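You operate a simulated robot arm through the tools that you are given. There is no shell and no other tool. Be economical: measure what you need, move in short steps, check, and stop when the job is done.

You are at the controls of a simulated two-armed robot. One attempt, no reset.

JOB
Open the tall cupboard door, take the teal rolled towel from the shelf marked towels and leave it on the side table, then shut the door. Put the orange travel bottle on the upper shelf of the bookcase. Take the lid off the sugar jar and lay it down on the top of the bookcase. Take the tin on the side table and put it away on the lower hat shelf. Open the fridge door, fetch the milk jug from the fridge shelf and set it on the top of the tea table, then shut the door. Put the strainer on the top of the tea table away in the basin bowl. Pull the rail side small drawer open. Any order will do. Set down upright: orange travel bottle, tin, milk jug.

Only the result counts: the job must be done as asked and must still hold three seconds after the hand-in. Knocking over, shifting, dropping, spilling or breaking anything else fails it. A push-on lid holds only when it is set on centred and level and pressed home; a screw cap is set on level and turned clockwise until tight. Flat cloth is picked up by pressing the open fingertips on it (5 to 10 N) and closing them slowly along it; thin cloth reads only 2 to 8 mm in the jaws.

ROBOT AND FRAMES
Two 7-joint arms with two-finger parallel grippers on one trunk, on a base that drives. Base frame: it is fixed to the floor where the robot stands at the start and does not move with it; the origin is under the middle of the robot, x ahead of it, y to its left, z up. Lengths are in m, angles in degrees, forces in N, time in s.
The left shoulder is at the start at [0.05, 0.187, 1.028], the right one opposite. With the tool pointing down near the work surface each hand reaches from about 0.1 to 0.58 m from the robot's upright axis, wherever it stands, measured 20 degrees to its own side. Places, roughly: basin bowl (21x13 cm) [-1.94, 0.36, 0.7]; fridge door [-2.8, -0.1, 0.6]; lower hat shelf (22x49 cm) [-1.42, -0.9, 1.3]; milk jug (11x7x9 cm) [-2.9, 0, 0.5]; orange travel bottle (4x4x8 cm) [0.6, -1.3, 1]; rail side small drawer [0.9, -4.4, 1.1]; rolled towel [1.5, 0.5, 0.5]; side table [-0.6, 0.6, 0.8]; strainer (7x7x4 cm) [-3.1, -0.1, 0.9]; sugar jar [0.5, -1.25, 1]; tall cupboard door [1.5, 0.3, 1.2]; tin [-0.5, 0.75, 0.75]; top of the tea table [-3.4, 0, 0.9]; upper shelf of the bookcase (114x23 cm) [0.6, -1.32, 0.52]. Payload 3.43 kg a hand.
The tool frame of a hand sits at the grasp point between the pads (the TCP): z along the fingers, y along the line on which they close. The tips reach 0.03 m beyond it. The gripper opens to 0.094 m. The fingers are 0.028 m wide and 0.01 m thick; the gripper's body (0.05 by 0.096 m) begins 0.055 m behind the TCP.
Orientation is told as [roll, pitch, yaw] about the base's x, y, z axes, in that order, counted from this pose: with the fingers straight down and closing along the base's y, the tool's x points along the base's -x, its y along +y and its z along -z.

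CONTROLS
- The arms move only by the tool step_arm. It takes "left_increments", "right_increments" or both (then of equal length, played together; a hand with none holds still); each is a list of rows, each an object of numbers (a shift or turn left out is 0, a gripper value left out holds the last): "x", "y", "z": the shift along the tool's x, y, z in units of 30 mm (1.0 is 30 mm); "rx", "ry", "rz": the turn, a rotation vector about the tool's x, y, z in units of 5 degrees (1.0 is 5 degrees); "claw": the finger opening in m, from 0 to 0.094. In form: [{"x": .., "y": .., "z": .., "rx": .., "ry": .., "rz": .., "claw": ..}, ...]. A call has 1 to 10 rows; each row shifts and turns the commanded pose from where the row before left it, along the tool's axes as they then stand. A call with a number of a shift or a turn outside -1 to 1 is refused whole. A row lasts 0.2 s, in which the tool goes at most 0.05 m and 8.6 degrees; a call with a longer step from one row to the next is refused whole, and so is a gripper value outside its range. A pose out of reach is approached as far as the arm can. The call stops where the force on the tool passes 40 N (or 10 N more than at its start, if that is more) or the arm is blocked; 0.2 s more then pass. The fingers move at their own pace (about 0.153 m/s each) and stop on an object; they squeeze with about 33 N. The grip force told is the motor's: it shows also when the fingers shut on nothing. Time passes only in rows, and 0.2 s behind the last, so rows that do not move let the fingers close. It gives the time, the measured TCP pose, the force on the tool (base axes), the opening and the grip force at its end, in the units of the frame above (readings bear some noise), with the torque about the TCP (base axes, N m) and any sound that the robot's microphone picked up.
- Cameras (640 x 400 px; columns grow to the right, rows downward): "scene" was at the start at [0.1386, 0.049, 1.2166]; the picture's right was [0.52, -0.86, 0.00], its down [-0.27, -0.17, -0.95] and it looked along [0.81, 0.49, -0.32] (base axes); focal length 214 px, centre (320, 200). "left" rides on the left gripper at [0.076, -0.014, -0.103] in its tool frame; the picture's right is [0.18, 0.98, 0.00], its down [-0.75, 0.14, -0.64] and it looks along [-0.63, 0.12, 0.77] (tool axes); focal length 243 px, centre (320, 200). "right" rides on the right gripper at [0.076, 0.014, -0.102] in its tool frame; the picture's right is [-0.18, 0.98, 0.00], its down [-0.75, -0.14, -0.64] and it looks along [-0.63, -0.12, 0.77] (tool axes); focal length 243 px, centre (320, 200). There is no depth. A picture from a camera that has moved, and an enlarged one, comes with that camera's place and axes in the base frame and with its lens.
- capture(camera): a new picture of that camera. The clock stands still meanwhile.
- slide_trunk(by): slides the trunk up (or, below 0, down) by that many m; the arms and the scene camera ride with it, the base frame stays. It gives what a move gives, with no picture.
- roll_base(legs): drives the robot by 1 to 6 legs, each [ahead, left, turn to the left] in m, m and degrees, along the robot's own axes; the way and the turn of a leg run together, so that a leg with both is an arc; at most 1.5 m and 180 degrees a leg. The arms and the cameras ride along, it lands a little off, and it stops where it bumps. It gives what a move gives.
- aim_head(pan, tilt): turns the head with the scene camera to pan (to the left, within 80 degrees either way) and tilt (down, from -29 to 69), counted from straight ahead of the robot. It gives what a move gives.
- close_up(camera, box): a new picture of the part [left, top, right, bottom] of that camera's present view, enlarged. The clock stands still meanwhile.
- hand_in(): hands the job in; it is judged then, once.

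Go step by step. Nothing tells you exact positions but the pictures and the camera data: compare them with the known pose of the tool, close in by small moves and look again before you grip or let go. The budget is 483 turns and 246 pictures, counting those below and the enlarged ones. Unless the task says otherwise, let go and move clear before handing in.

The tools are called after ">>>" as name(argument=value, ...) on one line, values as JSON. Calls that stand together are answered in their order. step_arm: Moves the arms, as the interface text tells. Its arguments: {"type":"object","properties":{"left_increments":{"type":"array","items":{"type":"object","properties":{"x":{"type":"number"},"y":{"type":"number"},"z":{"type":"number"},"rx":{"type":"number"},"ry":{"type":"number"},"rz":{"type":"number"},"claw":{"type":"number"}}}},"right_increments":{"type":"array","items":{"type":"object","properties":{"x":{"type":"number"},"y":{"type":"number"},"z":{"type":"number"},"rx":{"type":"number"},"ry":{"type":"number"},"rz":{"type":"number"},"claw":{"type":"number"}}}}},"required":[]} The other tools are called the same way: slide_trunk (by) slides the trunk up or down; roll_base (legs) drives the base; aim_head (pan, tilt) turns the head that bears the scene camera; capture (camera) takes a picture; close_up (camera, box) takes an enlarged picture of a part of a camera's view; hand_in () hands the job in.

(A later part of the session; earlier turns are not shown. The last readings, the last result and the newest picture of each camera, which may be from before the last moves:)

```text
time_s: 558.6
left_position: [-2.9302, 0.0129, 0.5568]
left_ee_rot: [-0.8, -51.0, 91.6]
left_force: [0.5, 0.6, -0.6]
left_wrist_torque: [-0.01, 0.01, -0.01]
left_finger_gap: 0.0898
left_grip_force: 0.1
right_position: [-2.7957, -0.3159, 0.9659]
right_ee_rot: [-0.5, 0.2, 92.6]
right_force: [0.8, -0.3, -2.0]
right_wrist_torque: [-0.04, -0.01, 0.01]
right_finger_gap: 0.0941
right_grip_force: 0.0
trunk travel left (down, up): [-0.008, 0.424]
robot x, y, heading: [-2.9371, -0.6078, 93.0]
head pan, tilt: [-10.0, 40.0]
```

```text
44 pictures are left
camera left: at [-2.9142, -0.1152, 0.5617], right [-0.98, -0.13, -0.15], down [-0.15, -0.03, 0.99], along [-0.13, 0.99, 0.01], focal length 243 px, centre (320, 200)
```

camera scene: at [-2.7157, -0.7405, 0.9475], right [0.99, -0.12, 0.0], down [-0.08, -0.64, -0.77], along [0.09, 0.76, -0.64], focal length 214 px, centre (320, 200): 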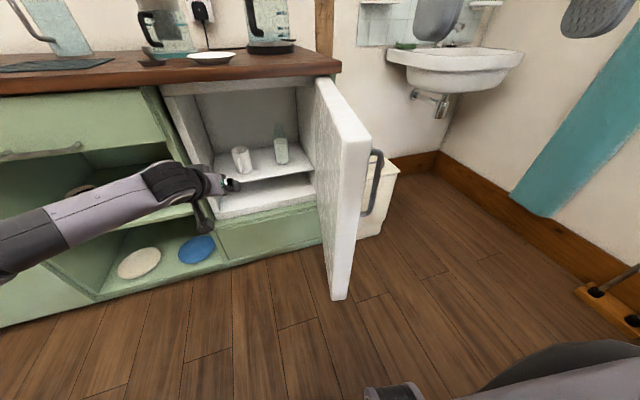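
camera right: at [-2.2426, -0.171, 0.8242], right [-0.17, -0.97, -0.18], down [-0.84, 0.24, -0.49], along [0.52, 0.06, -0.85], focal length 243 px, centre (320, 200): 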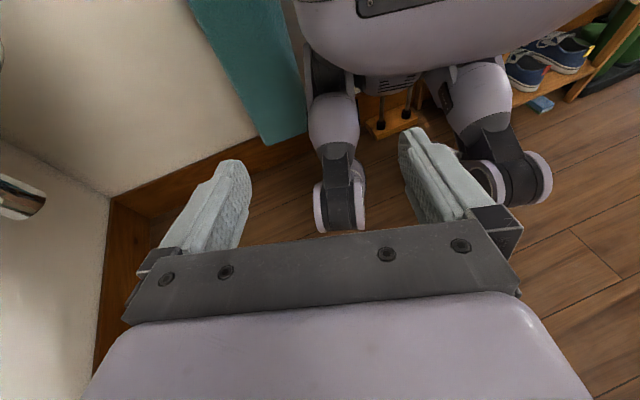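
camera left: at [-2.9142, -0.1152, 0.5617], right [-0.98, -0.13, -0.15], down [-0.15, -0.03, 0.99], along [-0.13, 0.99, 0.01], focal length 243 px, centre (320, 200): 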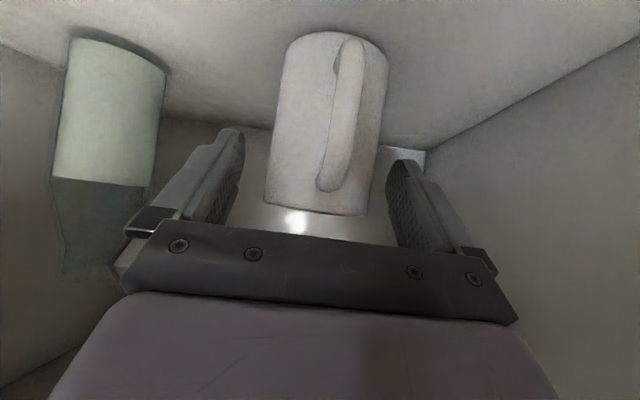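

The jug is between the fingers. I close and lift slightly.

>>> step_arm(left_increments=[{"claw": 0.08}, {"claw": 0.07}, {"claw": 0.055}, {"claw": 0.04}, {}, {}])

>>> slide_trunk(by=0.035)

>>> capture(camera="left")

```text
time_s: 560.0
left_position: [-2.9309, 0.0124, 0.5569]
left_ee_rot: [-0.8, -51.0, 91.5]
left_force: [0.2, -0.8, 1.2]
left_wrist_torque: [0.02, 0.18, 0.06]
left_finger_gap: 0.0608
left_grip_force: 33.1
right_position: [-2.7962, -0.3152, 0.9659]
right_ee_rot: [-0.4, 0.3, 92.7]
right_force: [-0.6, 0.7, 0.0]
right_wrist_torque: [-0.02, -0.04, -0.01]
right_finger_gap: 0.0938
right_grip_force: 0.0
trunk travel left (down, up): [-0.008, 0.424]
robot x, y, heading: [-2.9345, -0.6105, 93.2]
head pan, tilt: [-10.0, 40.0]
```

```text
time_s: 560.8
left_position: [-2.9315, 0.0127, 0.5921]
left_ee_rot: [-1.0, -51.0, 91.5]
left_force: [-0.5, -0.7, -3.0]
left_wrist_torque: [-0.04, -0.01, 0.0]
left_finger_gap: 0.0604
left_grip_force: 32.6
right_position: [-2.7962, -0.3146, 1.0006]
right_ee_rot: [-0.4, 0.3, 92.6]
right_force: [0.2, 0.0, -0.6]
right_wrist_torque: [0.01, 0.01, 0.03]
right_finger_gap: 0.094
right_grip_force: 0.1
trunk travel left (down, up): [-0.043, 0.389]
robot x, y, heading: [-2.9361, -0.6117, 93.2]
head pan, tilt: [-10.0, 40.0]
```

```text
43 pictures are left
camera left: at [-2.914, -0.1152, 0.5968], right [-0.98, -0.13, -0.15], down [-0.15, -0.03, 0.99], along [-0.13, 0.99, 0.01], focal length 243 px, centre (320, 200)
```

left: 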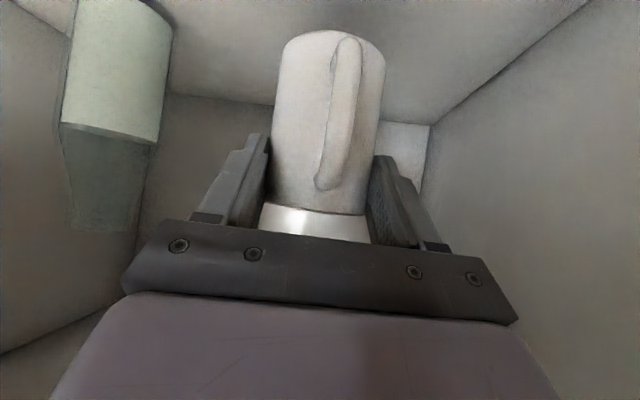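

Jug held level. I back straight out of the fridge and raise it above counter height.

>>> roll_base(legs=[[-0.2, 0.0, 0], [-0.2, 0.0, 0]])

>>> slide_trunk(by=0.385)

>>> step_arm(left_increments=[{"z": -0.35, "x": -0.43}, {"z": -0.35, "x": -0.43}, {"z": -0.35, "x": -0.43}, {"z": -0.35, "x": -0.43}])

>>> roll_base(legs=[[0.0, 0.0, -18]])

>>> aim_head(pan=5, tilt=40)

>>> capture(camera="scene")

```text
time_s: 563.6
left_position: [-2.9065, -0.3827, 0.5909]
left_ee_rot: [-1.0, -51.0, 91.2]
left_force: [-0.2, 0.0, -2.9]
left_wrist_torque: [-0.05, 0.02, -0.02]
left_finger_gap: 0.0605
left_grip_force: 32.6
right_position: [-2.7734, -0.7101, 1.0001]
right_ee_rot: [-0.5, 0.3, 92.3]
right_force: [0.0, 0.3, -0.1]
right_wrist_torque: [0.04, -0.02, 0.03]
right_finger_gap: 0.094
right_grip_force: 0.0
trunk travel left (down, up): [-0.043, 0.389]
robot x, y, heading: [-2.914, -1.0025, 92.8]
head pan, tilt: [-10.0, 40.0]
```

```text
time_s: 567.3
left_position: [-2.9082, -0.382, 0.9761]
left_ee_rot: [-0.9, -51.0, 91.4]
left_force: [-0.5, 0.3, -2.5]
left_wrist_torque: [-0.04, -0.02, 0.01]
left_finger_gap: 0.0606
left_grip_force: 33.4
right_position: [-2.7732, -0.7112, 1.3857]
right_ee_rot: [-0.4, 0.3, 92.5]
right_force: [-1.1, -1.1, 0.3]
right_wrist_torque: [-0.01, 0.0, 0.01]
right_finger_gap: 0.0941
right_grip_force: 0.1
trunk travel left (down, up): [-0.428, 0.004]
robot x, y, heading: [-2.9165, -1.0037, 93.1]
head pan, tilt: [-10.0, 40.0]
```

```text
time_s: 568.3
left_position: [-2.9077, -0.383, 1.043]
left_ee_rot: [-0.8, -51.0, 91.3]
left_force: [0.3, 0.7, -3.1]
left_wrist_torque: [-0.07, 0.0, 0.01]
left_finger_gap: 0.0604
left_grip_force: 33.4
right_position: [-2.7734, -0.7107, 1.3854]
right_ee_rot: [-0.4, 0.3, 92.4]
right_force: [0.9, -0.3, 0.0]
right_wrist_torque: [0.02, 0.01, 0.0]
right_finger_gap: 0.094
right_grip_force: 0.0
trunk travel left (down, up): [-0.428, 0.004]
robot x, y, heading: [-2.9199, -1.0023, 92.9]
head pan, tilt: [-10.0, 40.0]
```

```text
time_s: 569.7
left_position: [-2.7126, -0.4173, 1.042]
left_ee_rot: [-0.8, -51.0, 73.1]
left_force: [0.6, 0.0, -2.3]
left_wrist_torque: [-0.09, 0.01, 0.0]
left_finger_gap: 0.0602
left_grip_force: 33.1
right_position: [-2.6886, -0.7702, 1.3862]
right_ee_rot: [-0.3, 0.4, 74.1]
right_force: [0.2, -0.4, -0.3]
right_wrist_torque: [0.04, 0.04, 0.0]
right_finger_gap: 0.0942
right_grip_force: 0.1
trunk travel left (down, up): [-0.428, 0.004]
robot x, y, heading: [-2.9145, -1.0034, 74.7]
head pan, tilt: [-10.0, 40.0]
```

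```text
time_s: 570.5
left_position: [-2.7133, -0.4161, 1.042]
left_ee_rot: [-0.8, -51.1, 73.1]
left_force: [-0.2, 0.7, -2.2]
left_wrist_torque: [-0.08, 0.03, -0.02]
left_finger_gap: 0.0603
left_grip_force: 32.9
right_position: [-2.6887, -0.769, 1.3843]
right_ee_rot: [-0.4, 0.3, 74.2]
right_force: [0.9, 0.1, 0.2]
right_wrist_torque: [0.0, -0.01, -0.01]
right_finger_gap: 0.094
right_grip_force: 0.1
trunk travel left (down, up): [-0.428, 0.004]
robot x, y, heading: [-2.9131, -1.005, 74.7]
head pan, tilt: [5.0, 40.0]
```

```text
42 pictures are left
camera scene: at [-2.8845, -0.8631, 1.3674], right [0.98, -0.18, 0.0], down [-0.12, -0.63, -0.77], along [0.14, 0.75, -0.64], focal length 214 px, centre (320, 200)
```

scene: 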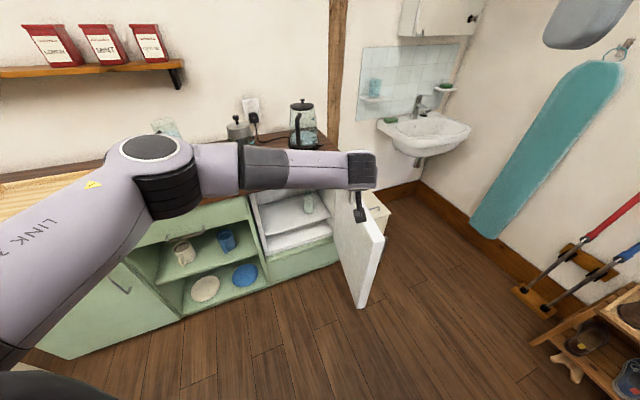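

>>> roll_base(legs=[[0.384, 0.097, 0]])

>>> capture(camera="left")

```text
time_s: 573.0
left_position: [-2.7035, -0.0229, 1.041]
left_ee_rot: [-1.0, -51.0, 72.8]
left_force: [-0.5, 0.1, -3.3]
left_wrist_torque: [-0.04, 0.01, 0.01]
left_finger_gap: 0.0603
left_grip_force: 33.3
right_position: [-2.6802, -0.3751, 1.3857]
right_ee_rot: [-0.4, 0.4, 74.0]
right_force: [-0.2, 0.5, 0.5]
right_wrist_torque: [-0.01, -0.04, -0.01]
right_finger_gap: 0.0941
right_grip_force: 0.0
trunk travel left (down, up): [-0.428, 0.004]
robot x, y, heading: [-2.9066, -0.6094, 74.3]
head pan, tilt: [5.0, 40.0]
```

```text
41 pictures are left
camera left: at [-2.7286, -0.1492, 1.0473], right [-0.97, 0.19, -0.15], down [-0.15, 0.02, 0.99], along [0.19, 0.98, 0.01], focal length 243 px, centre (320, 200)
```

left: 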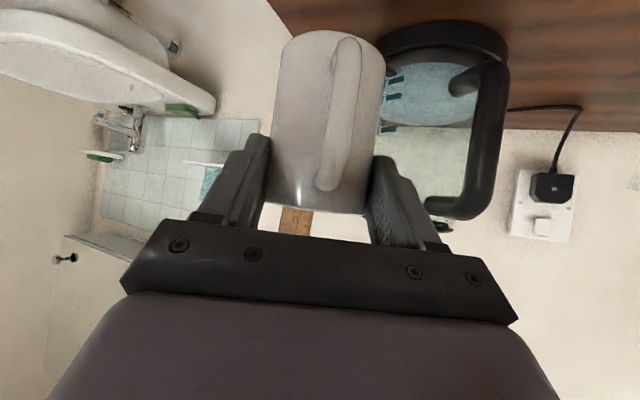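

Position over the counter's right part is clear. I lower the jug.

>>> step_arm(left_increments=[{"z": 0.42, "x": 0.52}, {"z": 0.42, "x": 0.52}, {"z": 0.42, "x": 0.52}, {"z": 0.25, "x": 0.31}, {}])

>>> step_arm(left_increments=[{"z": 0.08, "x": 0.1}, {"z": 0.08, "x": 0.1}, {}])

>>> step_arm(left_increments=[{"z": 0.06, "x": 0.08}, {"z": 0.06, "x": 0.08}, {}])

```text
time_s: 574.2
left_position: [-2.7034, -0.0239, 0.9699]
left_ee_rot: [-0.9, -51.0, 72.9]
left_force: [0.2, 0.7, -3.1]
left_wrist_torque: [-0.05, 0.0, -0.02]
left_finger_gap: 0.0605
left_grip_force: 33.0
right_position: [-2.6789, -0.3761, 1.3847]
right_ee_rot: [-0.5, 0.3, 74.0]
right_force: [-0.1, 0.4, -0.8]
right_wrist_torque: [-0.02, 0.01, -0.06]
right_finger_gap: 0.0941
right_grip_force: 0.1
trunk travel left (down, up): [-0.428, 0.004]
robot x, y, heading: [-2.9054, -0.6054, 74.6]
head pan, tilt: [5.0, 40.0]
```

```text
time_s: 575.0
left_position: [-2.7016, -0.0246, 0.9615]
left_ee_rot: [-0.8, -51.1, 72.8]
left_force: [0.9, -0.5, -3.2]
left_wrist_torque: [-0.04, -0.01, -0.03]
left_finger_gap: 0.0605
left_grip_force: 32.6
right_position: [-2.6806, -0.3769, 1.3848]
right_ee_rot: [-0.4, 0.3, 74.0]
right_force: [-0.4, 0.2, -0.9]
right_wrist_torque: [0.0, 0.01, -0.03]
right_finger_gap: 0.0939
right_grip_force: 0.1
trunk travel left (down, up): [-0.428, 0.004]
robot x, y, heading: [-2.9084, -0.6106, 74.4]
head pan, tilt: [5.0, 40.0]
```

```text
time_s: 575.8
left_position: [-2.7029, -0.0237, 0.9544]
left_ee_rot: [-0.9, -50.9, 72.8]
left_force: [-0.1, -0.6, -2.8]
left_wrist_torque: [-0.04, 0.0, 0.0]
left_finger_gap: 0.0602
left_grip_force: 33.2
right_position: [-2.6797, -0.3768, 1.386]
right_ee_rot: [-0.5, 0.3, 74.0]
right_force: [-0.7, 0.0, 0.6]
right_wrist_torque: [-0.04, -0.01, -0.03]
right_finger_gap: 0.0939
right_grip_force: 0.2
trunk travel left (down, up): [-0.428, 0.004]
robot x, y, heading: [-2.9102, -0.6089, 74.4]
head pan, tilt: [5.0, 40.0]
```

>>> step_arm(left_increments=[{"z": 0.06, "x": 0.08}, {}])

>>> step_arm(left_increments=[{"z": 0.06, "x": 0.08}, {}])

>>> step_arm(left_increments=[{"z": 0.06, "x": 0.08}, {}])

>>> capture(camera="left")

```text
time_s: 576.4
left_position: [-2.7039, -0.0235, 0.9528]
left_ee_rot: [-0.9, -51.0, 72.8]
left_force: [-0.4, -0.3, -2.8]
left_wrist_torque: [-0.02, 0.02, 0.01]
left_finger_gap: 0.0603
left_grip_force: 33.2
right_position: [-2.6777, -0.3761, 1.386]
right_ee_rot: [-0.4, 0.3, 74.1]
right_force: [-0.8, 0.5, 0.0]
right_wrist_torque: [-0.02, 0.01, -0.05]
right_finger_gap: 0.0941
right_grip_force: 0.0
trunk travel left (down, up): [-0.428, 0.004]
robot x, y, heading: [-2.9076, -0.6102, 74.2]
head pan, tilt: [5.0, 40.0]
```

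```text
time_s: 577.0
left_position: [-2.7028, -0.0239, 0.9493]
left_ee_rot: [-0.8, -51.1, 72.8]
left_force: [-0.9, -0.2, -3.0]
left_wrist_torque: [-0.05, -0.01, -0.01]
left_finger_gap: 0.0602
left_grip_force: 33.0
right_position: [-2.6801, -0.3751, 1.3854]
right_ee_rot: [-0.5, 0.3, 74.0]
right_force: [-0.3, -0.3, 0.0]
right_wrist_torque: [0.0, 0.03, 0.02]
right_finger_gap: 0.0941
right_grip_force: 0.1
trunk travel left (down, up): [-0.428, 0.004]
robot x, y, heading: [-2.9081, -0.6104, 74.3]
head pan, tilt: [5.0, 40.0]
```

```text
time_s: 577.6
left_position: [-2.7023, -0.0244, 0.9458]
left_ee_rot: [-0.7, -50.9, 72.8]
left_force: [-0.1, 0.0, -3.4]
left_wrist_torque: [-0.03, -0.02, 0.04]
left_finger_gap: 0.0604
left_grip_force: 32.8
right_position: [-2.679, -0.3773, 1.3848]
right_ee_rot: [-0.4, 0.4, 74.0]
right_force: [0.2, 0.6, -0.1]
right_wrist_torque: [-0.02, 0.0, 0.03]
right_finger_gap: 0.0942
right_grip_force: 0.0
trunk travel left (down, up): [-0.428, 0.004]
robot x, y, heading: [-2.9099, -0.611, 74.8]
head pan, tilt: [5.0, 40.0]
```

```text
40 pictures are left
camera left: at [-2.7279, -0.151, 0.9521], right [-0.97, 0.19, -0.15], down [-0.15, 0.02, 0.99], along [0.19, 0.98, 0.01], focal length 243 px, centre (320, 200)
```

left: 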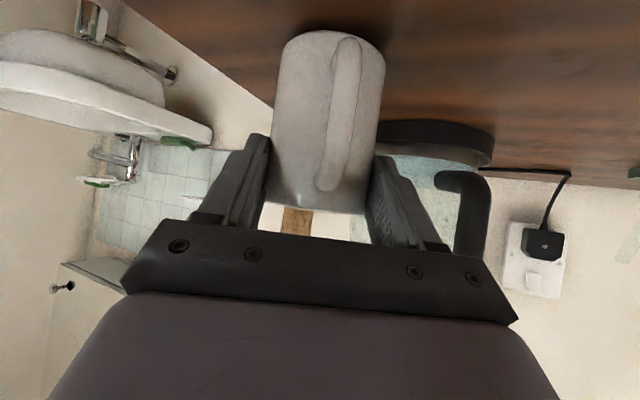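

>>> step_arm(left_increments=[{"z": 0.06, "x": 0.07}, {}])

>>> step_arm(left_increments=[{"z": 0.06, "x": 0.07}, {}])

>>> step_arm(left_increments=[{"z": 0.06, "x": 0.07}, {}])

>>> step_arm(left_increments=[{"z": 0.06, "x": 0.07}, {}])

```text
time_s: 578.2
left_position: [-2.7026, -0.0239, 0.944]
left_ee_rot: [-0.9, -50.9, 72.8]
left_force: [-0.5, -0.5, -2.9]
left_wrist_torque: [-0.02, 0.02, 0.01]
left_finger_gap: 0.0605
left_grip_force: 33.4
right_position: [-2.68, -0.3772, 1.3851]
right_ee_rot: [-0.4, 0.3, 74.0]
right_force: [0.0, 0.3, 0.2]
right_wrist_torque: [0.01, -0.02, 0.0]
right_finger_gap: 0.0943
right_grip_force: 0.0
trunk travel left (down, up): [-0.428, 0.004]
robot x, y, heading: [-2.9073, -0.6088, 74.2]
head pan, tilt: [5.0, 40.0]
```

```text
time_s: 578.8
left_position: [-2.7033, -0.0244, 0.9419]
left_ee_rot: [-1.0, -51.0, 72.7]
left_force: [0.0, -0.1, -2.8]
left_wrist_torque: [-0.06, 0.02, -0.02]
left_finger_gap: 0.0606
left_grip_force: 32.9
right_position: [-2.6793, -0.3755, 1.3847]
right_ee_rot: [-0.4, 0.4, 74.0]
right_force: [-0.4, -0.5, -0.1]
right_wrist_torque: [-0.02, 0.0, 0.01]
right_finger_gap: 0.094
right_grip_force: 0.0
trunk travel left (down, up): [-0.428, 0.004]
robot x, y, heading: [-2.9097, -0.6071, 74.3]
head pan, tilt: [5.0, 40.0]
```

```text
time_s: 579.4
left_position: [-2.7029, -0.024, 0.9391]
left_ee_rot: [-0.9, -50.9, 73.0]
left_force: [0.2, -0.1, -2.1]
left_wrist_torque: [0.0, 0.0, 0.03]
left_finger_gap: 0.0607
left_grip_force: 33.0
right_position: [-2.68, -0.3766, 1.3858]
right_ee_rot: [-0.4, 0.3, 74.0]
right_force: [-0.2, -0.1, -0.9]
right_wrist_torque: [-0.02, 0.03, 0.02]
right_finger_gap: 0.0937
right_grip_force: 0.0
trunk travel left (down, up): [-0.428, 0.004]
robot x, y, heading: [-2.9054, -0.6111, 74.1]
head pan, tilt: [5.0, 40.0]
```

```text
time_s: 580.0
left_position: [-2.7022, -0.025, 0.9395]
left_ee_rot: [-0.8, -51.2, 72.9]
left_force: [-0.1, -2.8, 8.9]
left_wrist_torque: [0.09, 0.3, 0.05]
left_finger_gap: 0.0604
left_grip_force: 33.3
right_position: [-2.679, -0.3775, 1.3861]
right_ee_rot: [-0.4, 0.1, 74.1]
right_force: [-0.8, 0.0, -0.1]
right_wrist_torque: [0.01, -0.01, 0.04]
right_finger_gap: 0.0941
right_grip_force: 0.1
trunk travel left (down, up): [-0.428, 0.004]
robot x, y, heading: [-2.9086, -0.6064, 74.1]
head pan, tilt: [5.0, 40.0]
```

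Contact. I open and withdraw up and back.

>>> step_arm(left_increments=[{"claw": 0.07}, {"claw": 0.084}, {}, {"z": -0.5}, {"z": -0.8}, {"z": -0.9}, {"z": -0.9}, {"z": -0.9}])

>>> roll_base(legs=[[-0.35, 0.0, 0]])

>>> aim_head(pan=15, tilt=35)

>>> capture(camera="scene")

```text
time_s: 581.8
left_position: [-2.7329, -0.1125, 1.0116]
left_ee_rot: [-0.7, -51.0, 72.8]
left_force: [0.7, 0.4, 0.0]
left_wrist_torque: [-0.01, -0.02, -0.02]
left_finger_gap: 0.0841
left_grip_force: 0.1
right_position: [-2.6794, -0.3768, 1.3853]
right_ee_rot: [-0.4, 0.1, 74.0]
right_force: [0.2, 0.2, -1.0]
right_wrist_torque: [0.0, 0.02, 0.01]
right_finger_gap: 0.094
right_grip_force: 0.0
trunk travel left (down, up): [-0.428, 0.004]
robot x, y, heading: [-2.9075, -0.6076, 74.6]
head pan, tilt: [5.0, 40.0]
```

```text
time_s: 584.0
left_position: [-2.8236, -0.4426, 1.0119]
left_ee_rot: [-0.7, -50.9, 72.5]
left_force: [1.0, -0.5, 0.3]
left_wrist_torque: [0.03, -0.01, -0.03]
left_finger_gap: 0.0838
left_grip_force: 0.0
right_position: [-2.7715, -0.7097, 1.3853]
right_ee_rot: [-0.3, 0.1, 73.7]
right_force: [0.4, 0.7, 0.2]
right_wrist_torque: [0.0, -0.01, -0.02]
right_finger_gap: 0.094
right_grip_force: 0.0
trunk travel left (down, up): [-0.428, 0.004]
robot x, y, heading: [-3.0012, -0.94, 74.1]
head pan, tilt: [5.0, 40.0]
```

```text
time_s: 584.7
left_position: [-2.8224, -0.4435, 1.0112]
left_ee_rot: [-0.9, -50.9, 72.5]
left_force: [-0.4, 1.3, 1.2]
left_wrist_torque: [-0.01, 0.01, -0.01]
left_finger_gap: 0.0844
left_grip_force: 0.0
right_position: [-2.7713, -0.7085, 1.3855]
right_ee_rot: [-0.3, 0.3, 73.8]
right_force: [-0.5, 0.3, 0.4]
right_wrist_torque: [0.0, 0.01, 0.0]
right_finger_gap: 0.0938
right_grip_force: 0.1
trunk travel left (down, up): [-0.428, 0.004]
robot x, y, heading: [-2.9992, -0.9406, 73.9]
head pan, tilt: [15.0, 35.0]
```

```text
39 pictures are left
camera scene: at [-2.9828, -0.7962, 1.375], right [1.0, -0.02, 0.0], down [-0.01, -0.57, -0.82], along [0.01, 0.82, -0.57], focal length 214 px, centre (320, 200)
```

scene: 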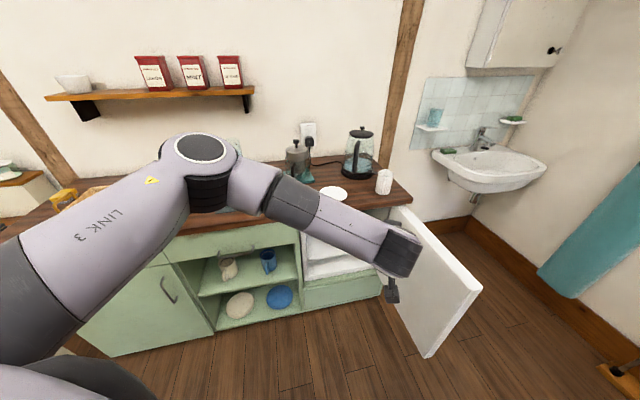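

The jug stands on the counter. To shut the fridge door I go to its outer (east) side from the south and sweep it closed.

>>> roll_base(legs=[[0.152, -0.6, 0], [0, 0, 21]])

>>> slide_trunk(by=-0.34)

>>> capture(camera="scene")

```text
time_s: 589.3
left_position: [-2.3893, -0.432, 1.0121]
left_ee_rot: [-0.9, -50.9, 93.0]
left_force: [0.0, 0.4, 0.1]
left_wrist_torque: [0.0, -0.04, 0.01]
left_finger_gap: 0.0839
left_grip_force: 0.0
right_position: [-2.2489, -0.663, 1.3858]
right_ee_rot: [-0.4, 0.3, 94.1]
right_force: [-0.1, 0.1, -1.0]
right_wrist_torque: [0.04, -0.01, 0.01]
right_finger_gap: 0.0938
right_grip_force: 0.0
trunk travel left (down, up): [-0.428, 0.004]
robot x, y, heading: [-2.3814, -0.9594, 94.5]
head pan, tilt: [15.0, 35.0]
```

```text
time_s: 592.6
left_position: [-2.3902, -0.4329, 0.6725]
left_ee_rot: [-0.8, -51.0, 93.0]
left_force: [0.2, 0.3, -0.2]
left_wrist_torque: [0.0, 0.04, 0.02]
left_finger_gap: 0.084
left_grip_force: 0.0
right_position: [-2.2478, -0.663, 1.0459]
right_ee_rot: [-0.4, 0.3, 94.1]
right_force: [-0.5, -0.1, 0.8]
right_wrist_torque: [0.01, -0.04, 0.01]
right_finger_gap: 0.094
right_grip_force: 0.1
trunk travel left (down, up): [-0.088, 0.344]
robot x, y, heading: [-2.3858, -0.9602, 94.7]
head pan, tilt: [15.0, 35.0]
```

```text
38 pictures are left
camera scene: at [-2.4154, -0.8186, 1.0351], right [0.94, 0.34, 0.0], down [0.19, -0.54, -0.82], along [-0.27, 0.77, -0.57], focal length 214 px, centre (320, 200)
```

scene: 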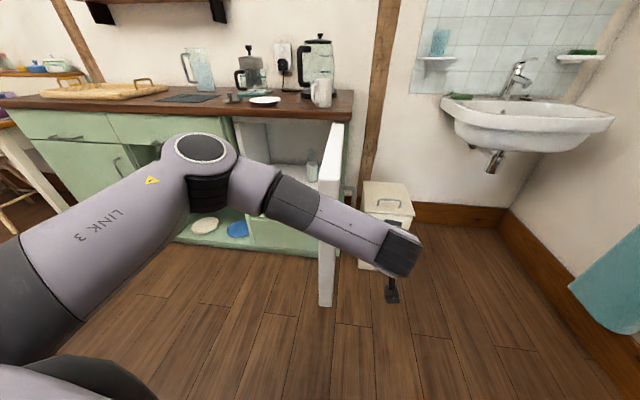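

>>> roll_base(legs=[[0.12, 0.0, 0], [0.0, 0.25, 0]])

>>> roll_base(legs=[[0.03, 0.2, 0]])

>>> capture(camera="scene")

```text
time_s: 595.3
left_position: [-2.6555, -0.3358, 0.6729]
left_ee_rot: [-0.8, -51.1, 93.4]
left_force: [0.4, 0.2, -0.3]
left_wrist_torque: [0.0, 0.05, 0.03]
left_finger_gap: 0.0839
left_grip_force: 0.0
right_position: [-2.5129, -0.5663, 1.0462]
right_ee_rot: [-0.3, 0.2, 94.4]
right_force: [-0.6, 0.0, 0.4]
right_wrist_torque: [0.07, -0.02, 0.02]
right_finger_gap: 0.094
right_grip_force: 0.0
trunk travel left (down, up): [-0.088, 0.344]
robot x, y, heading: [-2.6447, -0.8681, 95.0]
head pan, tilt: [15.0, 35.0]
```

```text
time_s: 596.9
left_position: [-2.8565, -0.3235, 0.6723]
left_ee_rot: [-0.8, -50.9, 93.3]
left_force: [-0.9, -0.9, 0.1]
left_wrist_torque: [-0.04, 0.01, 0.0]
left_finger_gap: 0.084
left_grip_force: 0.1
right_position: [-2.7151, -0.5538, 1.0446]
right_ee_rot: [-0.5, 0.3, 94.5]
right_force: [-0.6, -0.8, 0.3]
right_wrist_torque: [-0.02, 0.01, -0.01]
right_finger_gap: 0.0942
right_grip_force: 0.2
trunk travel left (down, up): [-0.088, 0.344]
robot x, y, heading: [-2.8451, -0.8542, 94.9]
head pan, tilt: [15.0, 35.0]
```

```text
37 pictures are left
camera scene: at [-2.8816, -0.711, 1.035], right [0.94, 0.34, 0.0], down [0.2, -0.54, -0.82], along [-0.28, 0.77, -0.57], focal length 214 px, centre (320, 200)
```

scene: 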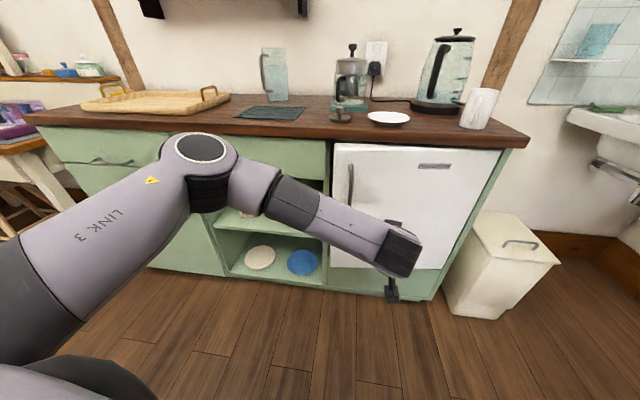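

The door is nearly shut. I push it home with closed fingers.

>>> step_arm(left_increments=[{"claw": 0.0}, {}, {}])

>>> roll_base(legs=[[0.25, 0.0, 0]])

>>> roll_base(legs=[[0.05, 0.0, 0]])

>>> roll_base(legs=[[-0.2, 0.0, 0]])

>>> close_up(camera="scene", box=[200, 20, 560, 320])

```text
time_s: 597.7
left_position: [-2.8585, -0.3255, 0.671]
left_ee_rot: [-0.9, -51.0, 93.3]
left_force: [0.2, 0.3, -0.1]
left_wrist_torque: [0.0, 0.01, -0.01]
left_finger_gap: 0.0
left_grip_force: 32.9
right_position: [-2.7151, -0.5554, 1.0453]
right_ee_rot: [-0.4, 0.3, 94.4]
right_force: [1.0, 0.5, 0.6]
right_wrist_torque: [0.02, 0.03, 0.01]
right_finger_gap: 0.094
right_grip_force: 0.0
trunk travel left (down, up): [-0.088, 0.344]
robot x, y, heading: [-2.848, -0.8544, 94.9]
head pan, tilt: [15.0, 35.0]
```

```text
time_s: 599.3
left_position: [-2.8755, -0.1315, 0.6709]
left_ee_rot: [-0.5, -50.4, 93.2]
left_force: [-1.1, -6.7, 4.8]
left_wrist_torque: [0.1, 0.1, 0.16]
left_finger_gap: 0.0001
left_grip_force: 33.0
right_position: [-2.7334, -0.3533, 1.0454]
right_ee_rot: [-0.4, 0.3, 94.5]
right_force: [0.0, 0.3, 0.4]
right_wrist_torque: [0.01, -0.02, 0.0]
right_finger_gap: 0.0941
right_grip_force: 0.1
trunk travel left (down, up): [-0.088, 0.344]
robot x, y, heading: [-2.8621, -0.6533, 95.0]
head pan, tilt: [15.0, 35.0]
stopped in leg 1: the force on the tool passed its limit (the readings are from after the stop); the commanded pose is now the measured one
```

```text
time_s: 600.1
left_position: [-2.8745, -0.1315, 0.6717]
left_ee_rot: [-0.3, -49.7, 93.1]
left_force: [-3.3, -11.0, 9.8]
left_wrist_torque: [0.15, 0.12, 0.22]
left_finger_gap: 0.0
left_grip_force: 33.0
right_position: [-2.7345, -0.347, 1.046]
right_ee_rot: [-0.6, 0.2, 94.6]
right_force: [1.1, 0.4, 0.5]
right_wrist_torque: [0.0, 0.03, -0.02]
right_finger_gap: 0.0937
right_grip_force: 0.0
trunk travel left (down, up): [-0.088, 0.344]
robot x, y, heading: [-2.8687, -0.6427, 95.0]
head pan, tilt: [15.0, 35.0]
stopped in leg 1: the force on the tool passed its limit (the readings are from after the stop); the commanded pose is now the measured one
```

```text
time_s: 601.7
left_position: [-2.8563, -0.3306, 0.6703]
left_ee_rot: [-0.3, -49.6, 92.8]
left_force: [0.2, 0.0, 1.0]
left_wrist_torque: [0.01, -0.03, -0.04]
left_finger_gap: 0.0
left_grip_force: 32.7
right_position: [-2.7157, -0.5467, 1.0444]
right_ee_rot: [-0.4, 0.3, 94.6]
right_force: [-0.2, 0.4, -0.1]
right_wrist_torque: [-0.01, 0.01, -0.01]
right_finger_gap: 0.0939
right_grip_force: 0.0
trunk travel left (down, up): [-0.088, 0.344]
robot x, y, heading: [-2.8429, -0.8472, 95.1]
head pan, tilt: [15.0, 35.0]
```

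```text
1.33 times, centred on (380, 170) of scene
camera zoom: at [-2.8823, -0.7046, 1.0351], right [0.94, 0.34, 0.0], down [0.2, -0.54, -0.82], along [-0.28, 0.77, -0.57], focal length 286 px, centre (240, 240)
```

zoom: 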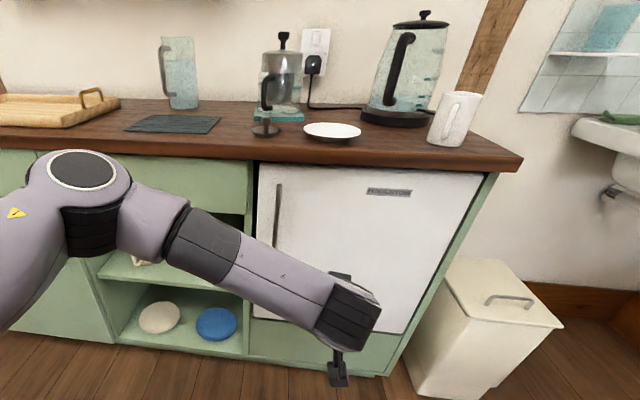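

The fridge is shut. Next the strainer knob at about (-3.057, -0.073). I raise the trunk, steepen the left hand and move above it.

>>> slide_trunk(by=0.34)

>>> step_arm(left_increments=[{"ry": 1, "claw": 0.05}, {"ry": 1}, {"ry": 1}, {"ry": 1}, {"ry": 1}])

>>> roll_base(legs=[[0.16, 0.177, 0]])

>>> capture(camera="left")

```text
time_s: 605.0
left_position: [-2.8551, -0.3297, 1.0098]
left_ee_rot: [-0.3, -49.7, 92.9]
left_force: [0.2, 0.6, -0.4]
left_wrist_torque: [0.01, -0.02, 0.0]
left_finger_gap: 0.0
left_grip_force: 33.1
right_position: [-2.7157, -0.5465, 1.3847]
right_ee_rot: [-0.5, 0.4, 94.5]
right_force: [0.0, 0.0, -0.4]
right_wrist_torque: [-0.02, 0.04, 0.01]
right_finger_gap: 0.0941
right_grip_force: 0.0
trunk travel left (down, up): [-0.428, 0.004]
robot x, y, heading: [-2.8484, -0.8492, 95.0]
head pan, tilt: [15.0, 35.0]
```

```text
time_s: 606.2
left_position: [-2.8547, -0.3307, 1.0098]
left_ee_rot: [-0.2, -24.6, 92.8]
left_force: [-0.1, 1.2, -0.2]
left_wrist_torque: [-0.02, 0.02, -0.02]
left_finger_gap: 0.0502
left_grip_force: 0.0
right_position: [-2.7163, -0.5477, 1.3846]
right_ee_rot: [-0.4, 0.2, 94.5]
right_force: [-0.3, 0.7, 0.4]
right_wrist_torque: [0.01, -0.01, 0.03]
right_finger_gap: 0.0941
right_grip_force: 0.0
trunk travel left (down, up): [-0.428, 0.004]
robot x, y, heading: [-2.8459, -0.8488, 95.0]
head pan, tilt: [15.0, 35.0]
```

```text
time_s: 608.0
left_position: [-3.0491, -0.1873, 1.01]
left_ee_rot: [-0.2, -24.6, 93.1]
left_force: [0.0, -0.2, -1.3]
left_wrist_torque: [0.0, 0.01, -0.02]
left_finger_gap: 0.0503
left_grip_force: 0.1
right_position: [-2.9096, -0.4027, 1.3854]
right_ee_rot: [-0.5, 0.3, 94.7]
right_force: [-0.6, 0.4, -0.6]
right_wrist_torque: [-0.03, -0.01, -0.02]
right_finger_gap: 0.0943
right_grip_force: 0.1
trunk travel left (down, up): [-0.428, 0.004]
robot x, y, heading: [-3.0393, -0.7053, 95.1]
head pan, tilt: [15.0, 35.0]
```

```text
35 pictures are left
camera left: at [-3.0294, -0.2995, 1.0713], right [-0.97, -0.22, -0.08], down [-0.17, 0.41, 0.9], along [-0.16, 0.89, -0.44], focal length 243 px, centre (320, 200)
```

left: 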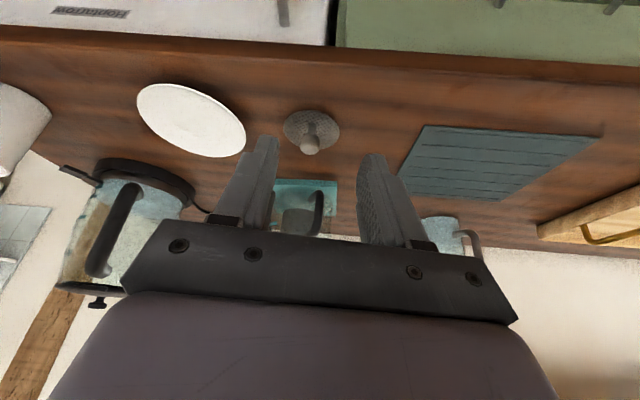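

Strainer centre (-3.05, -0.084), knob top z≈0.905. I move over it and descend partway.

>>> step_arm(left_increments=[{"z": 0.434, "x": -0.949}, {"z": 0.434, "x": -0.949}, {"z": 0.434, "x": -0.949}, {"z": 0.707, "x": 0.324}, {"z": 0.707, "x": 0.324}, {"z": 0.707, "x": 0.324}, {}])

>>> capture(camera="left")

```text
time_s: 609.6
left_position: [-3.0532, -0.094, 0.9396]
left_ee_rot: [-0.2, -24.6, 92.8]
left_force: [0.0, -0.6, -0.1]
left_wrist_torque: [-0.02, 0.0, 0.01]
left_finger_gap: 0.05
left_grip_force: 0.1
right_position: [-2.9087, -0.404, 1.3851]
right_ee_rot: [-0.3, 0.3, 94.7]
right_force: [0.0, 1.1, 0.0]
right_wrist_torque: [-0.02, 0.01, 0.0]
right_finger_gap: 0.0941
right_grip_force: 0.1
trunk travel left (down, up): [-0.428, 0.004]
robot x, y, heading: [-3.0382, -0.7037, 95.0]
head pan, tilt: [15.0, 35.0]
```

```text
34 pictures are left
camera left: at [-3.0335, -0.2051, 1.0008], right [-0.97, -0.22, -0.08], down [-0.16, 0.41, 0.9], along [-0.16, 0.89, -0.43], focal length 243 px, centre (320, 200)
```

left: 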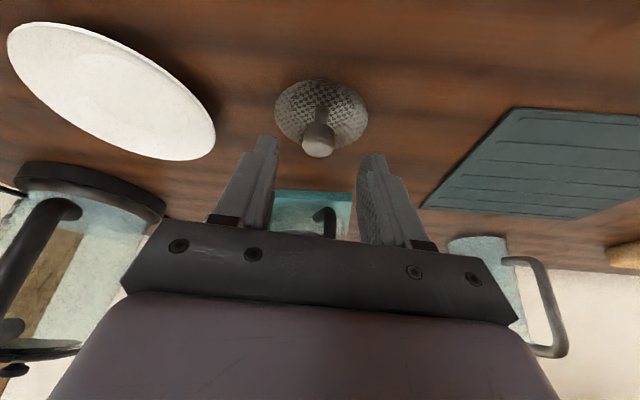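

>>> step_arm(left_increments=[{"z": 0.42, "x": 0.19}, {"z": 0.38, "x": 0.17}, {"claw": 0.03}, {"claw": 0.0}, {}, {}])

>>> step_arm(left_increments=[{"z": -0.6, "x": -0.27}, {"z": -0.6, "x": -0.27}, {}])

>>> capture(camera="left")

```text
time_s: 611.0
left_position: [-3.0533, -0.0928, 0.9142]
left_ee_rot: [-0.2, -24.6, 93.0]
left_force: [0.8, 0.6, -0.1]
left_wrist_torque: [-0.01, -0.03, -0.01]
left_finger_gap: 0.0198
left_grip_force: 33.7
right_position: [-2.9085, -0.404, 1.3854]
right_ee_rot: [-0.5, 0.3, 94.8]
right_force: [0.1, 0.1, 0.2]
right_wrist_torque: [-0.03, 0.01, -0.01]
right_finger_gap: 0.094
right_grip_force: 0.1
trunk travel left (down, up): [-0.428, 0.004]
robot x, y, heading: [-3.0407, -0.7028, 95.2]
head pan, tilt: [15.0, 35.0]
```

```text
time_s: 611.8
left_position: [-3.0554, -0.0927, 0.9534]
left_ee_rot: [-0.2, -24.6, 93.1]
left_force: [0.0, -0.4, 0.1]
left_wrist_torque: [0.0, -0.03, -0.02]
left_finger_gap: 0.0193
left_grip_force: 32.8
right_position: [-2.9083, -0.4045, 1.3848]
right_ee_rot: [-0.4, 0.3, 94.7]
right_force: [0.7, -0.5, -0.4]
right_wrist_torque: [-0.01, 0.01, 0.0]
right_finger_gap: 0.0939
right_grip_force: 0.1
trunk travel left (down, up): [-0.428, 0.004]
robot x, y, heading: [-3.0396, -0.7054, 95.1]
head pan, tilt: [15.0, 35.0]
```

```text
33 pictures are left
camera left: at [-3.0347, -0.2049, 1.015], right [-0.97, -0.22, -0.08], down [-0.17, 0.41, 0.9], along [-0.16, 0.89, -0.43], focal length 243 px, centre (320, 200)
```

left: 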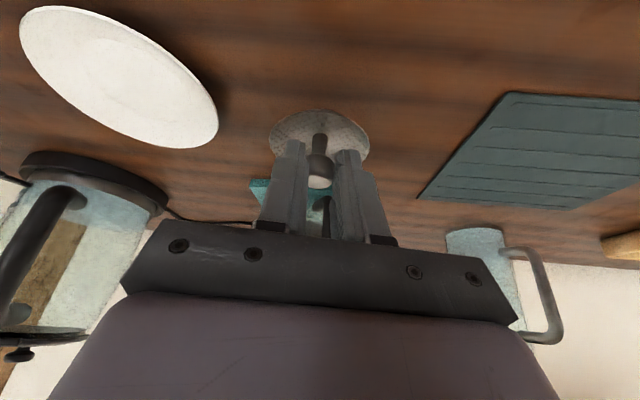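

Strainer held by its knob. I back off, go around to the basin.

>>> step_arm(left_increments=[{"z": -0.8, "x": -0.36}, {"z": -0.8, "x": -0.36}])

>>> roll_base(legs=[[-0.3, 0.0, 0], [0.0, -1.08, 0], [0.4, 0.0, 0]])

>>> aim_head(pan=-5, tilt=30)

>>> capture(camera="scene")

```text
time_s: 612.4
left_position: [-3.0537, -0.0958, 1.0059]
left_ee_rot: [-0.1, -24.5, 92.9]
left_force: [0.8, 0.6, -0.4]
left_wrist_torque: [-0.02, 0.0, -0.01]
left_finger_gap: 0.0192
left_grip_force: 33.4
right_position: [-2.9088, -0.4039, 1.3851]
right_ee_rot: [-0.4, 0.3, 94.6]
right_force: [0.1, -1.3, 0.5]
right_wrist_torque: [0.03, 0.0, 0.03]
right_finger_gap: 0.0937
right_grip_force: 0.1
trunk travel left (down, up): [-0.428, 0.004]
robot x, y, heading: [-3.0414, -0.7044, 95.2]
head pan, tilt: [15.0, 35.0]
```

```text
time_s: 619.2
left_position: [-1.9949, -0.3023, 1.006]
left_ee_rot: [-0.3, -24.5, 93.2]
left_force: [0.0, 0.7, -1.3]
left_wrist_torque: [-0.04, -0.01, -0.02]
left_finger_gap: 0.0194
left_grip_force: 33.1
right_position: [-1.8483, -0.6095, 1.3852]
right_ee_rot: [-0.5, 0.3, 94.9]
right_force: [-0.2, -0.3, -0.4]
right_wrist_torque: [-0.03, -0.03, 0.01]
right_finger_gap: 0.0941
right_grip_force: 0.1
trunk travel left (down, up): [-0.428, 0.004]
robot x, y, heading: [-1.978, -0.9104, 95.6]
head pan, tilt: [15.0, 35.0]
stopped in leg 2: the robot was blocked; the commanded pose is now the measured one
```

```text
time_s: 620.0
left_position: [-1.9933, -0.3023, 1.0073]
left_ee_rot: [-0.3, -24.6, 93.1]
left_force: [0.0, -0.3, -1.0]
left_wrist_torque: [-0.02, -0.01, -0.01]
left_finger_gap: 0.0197
left_grip_force: 32.9
right_position: [-1.8468, -0.6093, 1.3855]
right_ee_rot: [-0.5, 0.4, 95.0]
right_force: [0.4, 0.2, 0.8]
right_wrist_torque: [0.02, -0.04, -0.01]
right_finger_gap: 0.0939
right_grip_force: 0.1
trunk travel left (down, up): [-0.428, 0.004]
robot x, y, heading: [-1.9748, -0.9085, 95.5]
head pan, tilt: [-5.0, 30.0]
```

```text
32 pictures are left
camera scene: at [-1.9826, -0.7609, 1.3828], right [1.0, 0.01, 0.0], down [0.01, -0.5, -0.87], along [-0.01, 0.87, -0.5], focal length 214 px, centre (320, 200)
```

scene: 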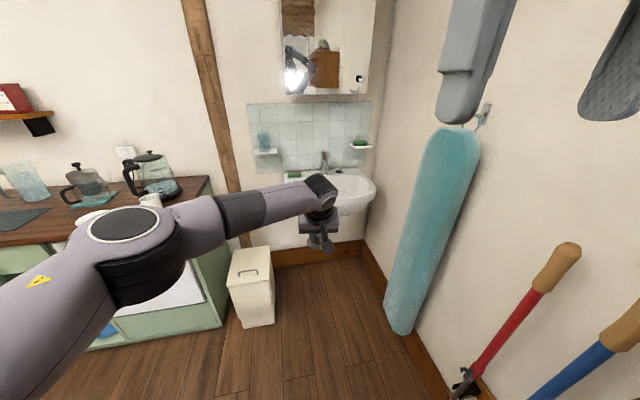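

>>> roll_base(legs=[[0.0, 0.06, 0]])

>>> aim_head(pan=-70, tilt=25)

>>> capture(camera="scene")

```text
time_s: 621.0
left_position: [-2.0519, -0.3079, 1.0063]
left_ee_rot: [-0.3, -24.7, 93.2]
left_force: [-0.1, -0.3, -0.4]
left_wrist_torque: [-0.01, -0.04, -0.01]
left_finger_gap: 0.0194
left_grip_force: 32.7
right_position: [-1.9067, -0.6165, 1.3858]
right_ee_rot: [-0.4, 0.2, 94.9]
right_force: [-0.1, -0.2, -0.3]
right_wrist_torque: [0.0, -0.08, -0.02]
right_finger_gap: 0.094
right_grip_force: 0.0
trunk travel left (down, up): [-0.428, 0.004]
robot x, y, heading: [-2.0329, -0.9135, 95.9]
head pan, tilt: [-5.0, 30.0]
```

```text
time_s: 622.3
left_position: [-2.0501, -0.3088, 1.0076]
left_ee_rot: [-0.4, -24.7, 93.3]
left_force: [-0.6, 0.7, 0.2]
left_wrist_torque: [-0.02, 0.03, -0.01]
left_finger_gap: 0.0192
left_grip_force: 33.1
right_position: [-1.906, -0.6148, 1.3853]
right_ee_rot: [-0.4, 0.3, 95.0]
right_force: [-0.1, -0.3, 0.3]
right_wrist_torque: [0.01, 0.0, -0.01]
right_finger_gap: 0.0943
right_grip_force: 0.1
trunk travel left (down, up): [-0.428, 0.004]
robot x, y, heading: [-2.0349, -0.9163, 95.4]
head pan, tilt: [-70.0, 25.0]
```

```text
31 pictures are left
camera scene: at [-1.9569, -0.8172, 1.3908], right [0.43, -0.9, 0.0], down [-0.38, -0.18, -0.91], along [0.82, 0.39, -0.42], focal length 214 px, centre (320, 200)
```

scene: 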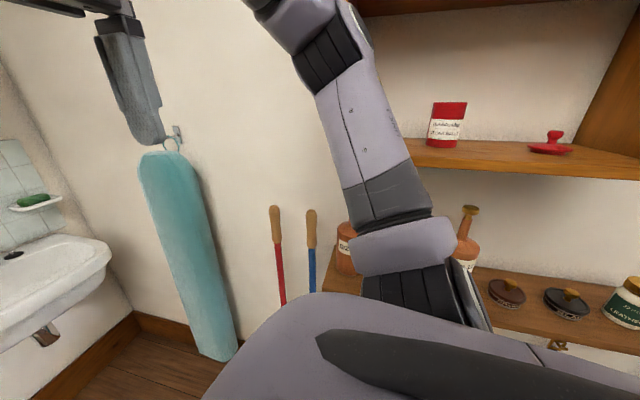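

The right elbow is close to the bottle shelf (bottles still upright). I stretch the right arm forward to slim it, and move away left before going north.

>>> roll_base(legs=[[0.0, 0.1, 0]])

>>> step_arm(right_increments=[{"x": -0.9}, {"x": -0.9}, {"x": -0.9}, {"x": -0.9}, {"x": -0.9}, {"x": -0.9}, {"x": -0.9}, {"x": -0.9}])

>>> roll_base(legs=[[0.25, 0.0, 0]])

>>> capture(camera="scene")

```text
time_s: 623.5
left_position: [-2.148, -0.3178, 1.0072]
left_ee_rot: [-0.3, -24.7, 93.1]
left_force: [-1.3, -0.5, -0.1]
left_wrist_torque: [0.01, 0.01, -0.03]
left_finger_gap: 0.0192
left_grip_force: 33.6
right_position: [-2.0034, -0.6239, 1.3851]
right_ee_rot: [-0.4, 0.3, 94.9]
right_force: [-0.7, -0.7, -0.3]
right_wrist_torque: [0.03, 0.0, -0.02]
right_finger_gap: 0.0939
right_grip_force: 0.1
trunk travel left (down, up): [-0.428, 0.004]
robot x, y, heading: [-2.1296, -0.9262, 95.6]
head pan, tilt: [-70.0, 25.0]
```

```text
time_s: 625.3
left_position: [-2.1477, -0.3178, 1.0056]
left_ee_rot: [-0.1, -24.5, 93.1]
left_force: [-0.6, 0.4, -0.3]
left_wrist_torque: [0.01, -0.01, 0.01]
left_finger_gap: 0.0194
left_grip_force: 32.8
right_position: [-2.0211, -0.4145, 1.3762]
right_ee_rot: [-0.4, 0.2, 95.1]
right_force: [0.7, 0.9, 0.5]
right_wrist_torque: [0.0, 0.0, 0.01]
right_finger_gap: 0.0941
right_grip_force: 0.0
right hand out of reach, approached as far as the arm can: row 8
trunk travel left (down, up): [-0.428, 0.004]
robot x, y, heading: [-2.1303, -0.9228, 95.6]
head pan, tilt: [-70.0, 25.0]
```

```text
time_s: 627.1
left_position: [-2.171, -0.0675, 1.0066]
left_ee_rot: [-0.2, -24.4, 93.0]
left_force: [0.4, 0.3, -0.3]
left_wrist_torque: [-0.02, 0.0, -0.01]
left_finger_gap: 0.0197
left_grip_force: 33.7
right_position: [-2.0425, -0.1628, 1.3771]
right_ee_rot: [-0.3, 0.2, 94.8]
right_force: [-0.1, 0.8, 0.4]
right_wrist_torque: [-0.04, 0.02, -0.01]
right_finger_gap: 0.0939
right_grip_force: 0.3
trunk travel left (down, up): [-0.428, 0.004]
robot x, y, heading: [-2.156, -0.6776, 95.4]
head pan, tilt: [-70.0, 25.0]
```

```text
30 pictures are left
camera scene: at [-2.078, -0.5763, 1.3907], right [0.43, -0.9, 0.0], down [-0.38, -0.18, -0.91], along [0.82, 0.39, -0.42], focal length 214 px, centre (320, 200)
```

scene: 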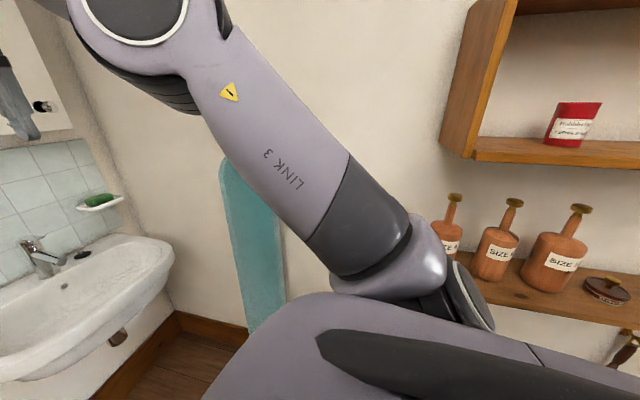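

>>> roll_base(legs=[[0.05, -0.2, 0], [0.22, -0.06, 0]])

>>> aim_head(pan=0, tilt=40)

>>> capture(camera="scene")

>>> capture(camera="left")

```text
time_s: 628.6
left_position: [-2.0227, -0.0168, 1.0067]
left_ee_rot: [-0.5, -24.5, 92.5]
left_force: [-0.3, -0.4, -1.3]
left_wrist_torque: [-0.01, -0.04, 0.0]
left_finger_gap: 0.0194
left_grip_force: 33.0
right_position: [-1.8952, -0.1126, 1.3775]
right_ee_rot: [-0.4, 0.1, 94.3]
right_force: [-0.8, 0.2, -0.8]
right_wrist_torque: [0.0, -0.07, -0.05]
right_finger_gap: 0.0941
right_grip_force: 0.0
trunk travel left (down, up): [-0.428, 0.004]
robot x, y, heading: [-2.0109, -0.6236, 95.1]
head pan, tilt: [-70.0, 25.0]
stopped in leg 1: the robot was blocked; the commanded pose is now the measured one
```

```text
time_s: 630.0
left_position: [-2.0205, -0.0175, 1.008]
left_ee_rot: [-0.4, -24.4, 92.5]
left_force: [-0.3, 0.8, 0.1]
left_wrist_torque: [-0.02, -0.03, 0.01]
left_finger_gap: 0.0196
left_grip_force: 33.2
right_position: [-1.8952, -0.1131, 1.3764]
right_ee_rot: [-0.3, 0.0, 94.3]
right_force: [-0.2, -0.7, -0.5]
right_wrist_torque: [0.03, 0.01, 0.0]
right_finger_gap: 0.094
right_grip_force: 0.0
trunk travel left (down, up): [-0.428, 0.004]
robot x, y, heading: [-2.0117, -0.6214, 94.9]
head pan, tilt: [0.0, 40.0]
```

```text
29 pictures are left
camera scene: at [-2.024, -0.4798, 1.3675], right [1.0, 0.09, 0.0], down [0.06, -0.64, -0.77], along [-0.07, 0.76, -0.64], focal length 214 px, centre (320, 200)
```

scene: 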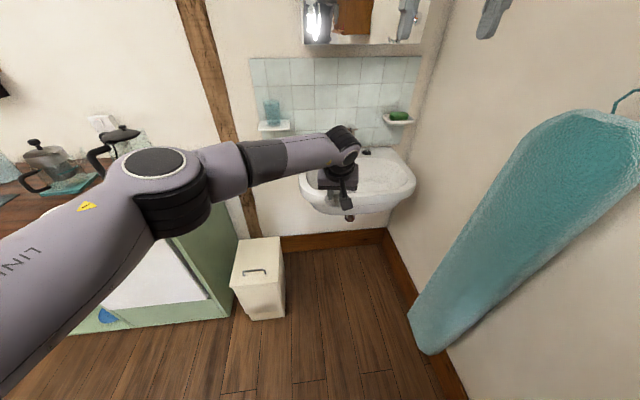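

```text
28 pictures are left
camera left: at [-2.0022, -0.1284, 1.0687], right [-0.97, -0.21, -0.08], down [-0.16, 0.41, 0.9], along [-0.15, 0.89, -0.44], focal length 243 px, centre (320, 200)
```

left: 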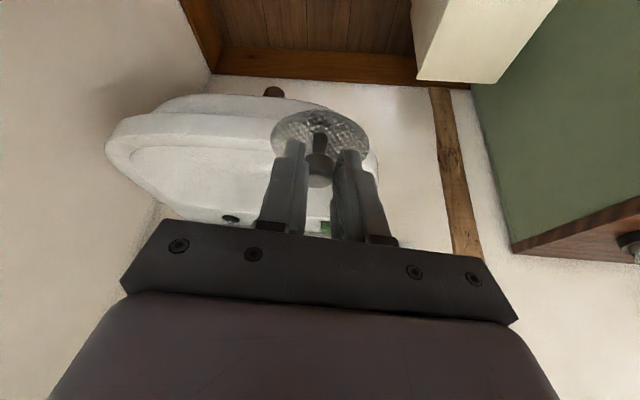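

Basin centre ≈ (-1.93, 0.33). I go ahead first, then slightly right.

>>> roll_base(legs=[[0.28, 0.02, 0], [0.05, -0.1, 0]])

>>> capture(camera="left")

```text
time_s: 632.7
left_position: [-1.9724, 0.3146, 1.0065]
left_ee_rot: [-0.3, -24.5, 92.5]
left_force: [0.5, 0.2, 0.5]
left_wrist_torque: [-0.02, 0.02, -0.01]
left_finger_gap: 0.0197
left_grip_force: 33.1
right_position: [-1.8453, 0.2185, 1.3766]
right_ee_rot: [-0.2, 0.2, 94.3]
right_force: [0.3, -0.3, 0.0]
right_wrist_torque: [0.0, 0.02, 0.02]
right_finger_gap: 0.0941
right_grip_force: 0.1
trunk travel left (down, up): [-0.428, 0.004]
robot x, y, heading: [-1.9628, -0.2917, 94.9]
head pan, tilt: [0.0, 40.0]
```

```text
27 pictures are left
camera left: at [-1.9538, 0.2029, 1.0685], right [-0.97, -0.21, -0.08], down [-0.16, 0.41, 0.9], along [-0.15, 0.89, -0.44], focal length 243 px, centre (320, 200)
```

left: 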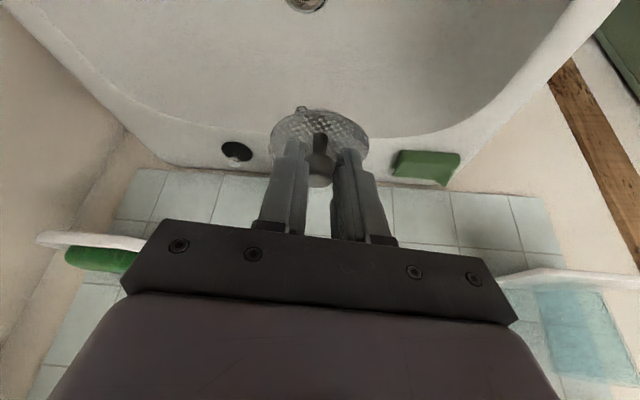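

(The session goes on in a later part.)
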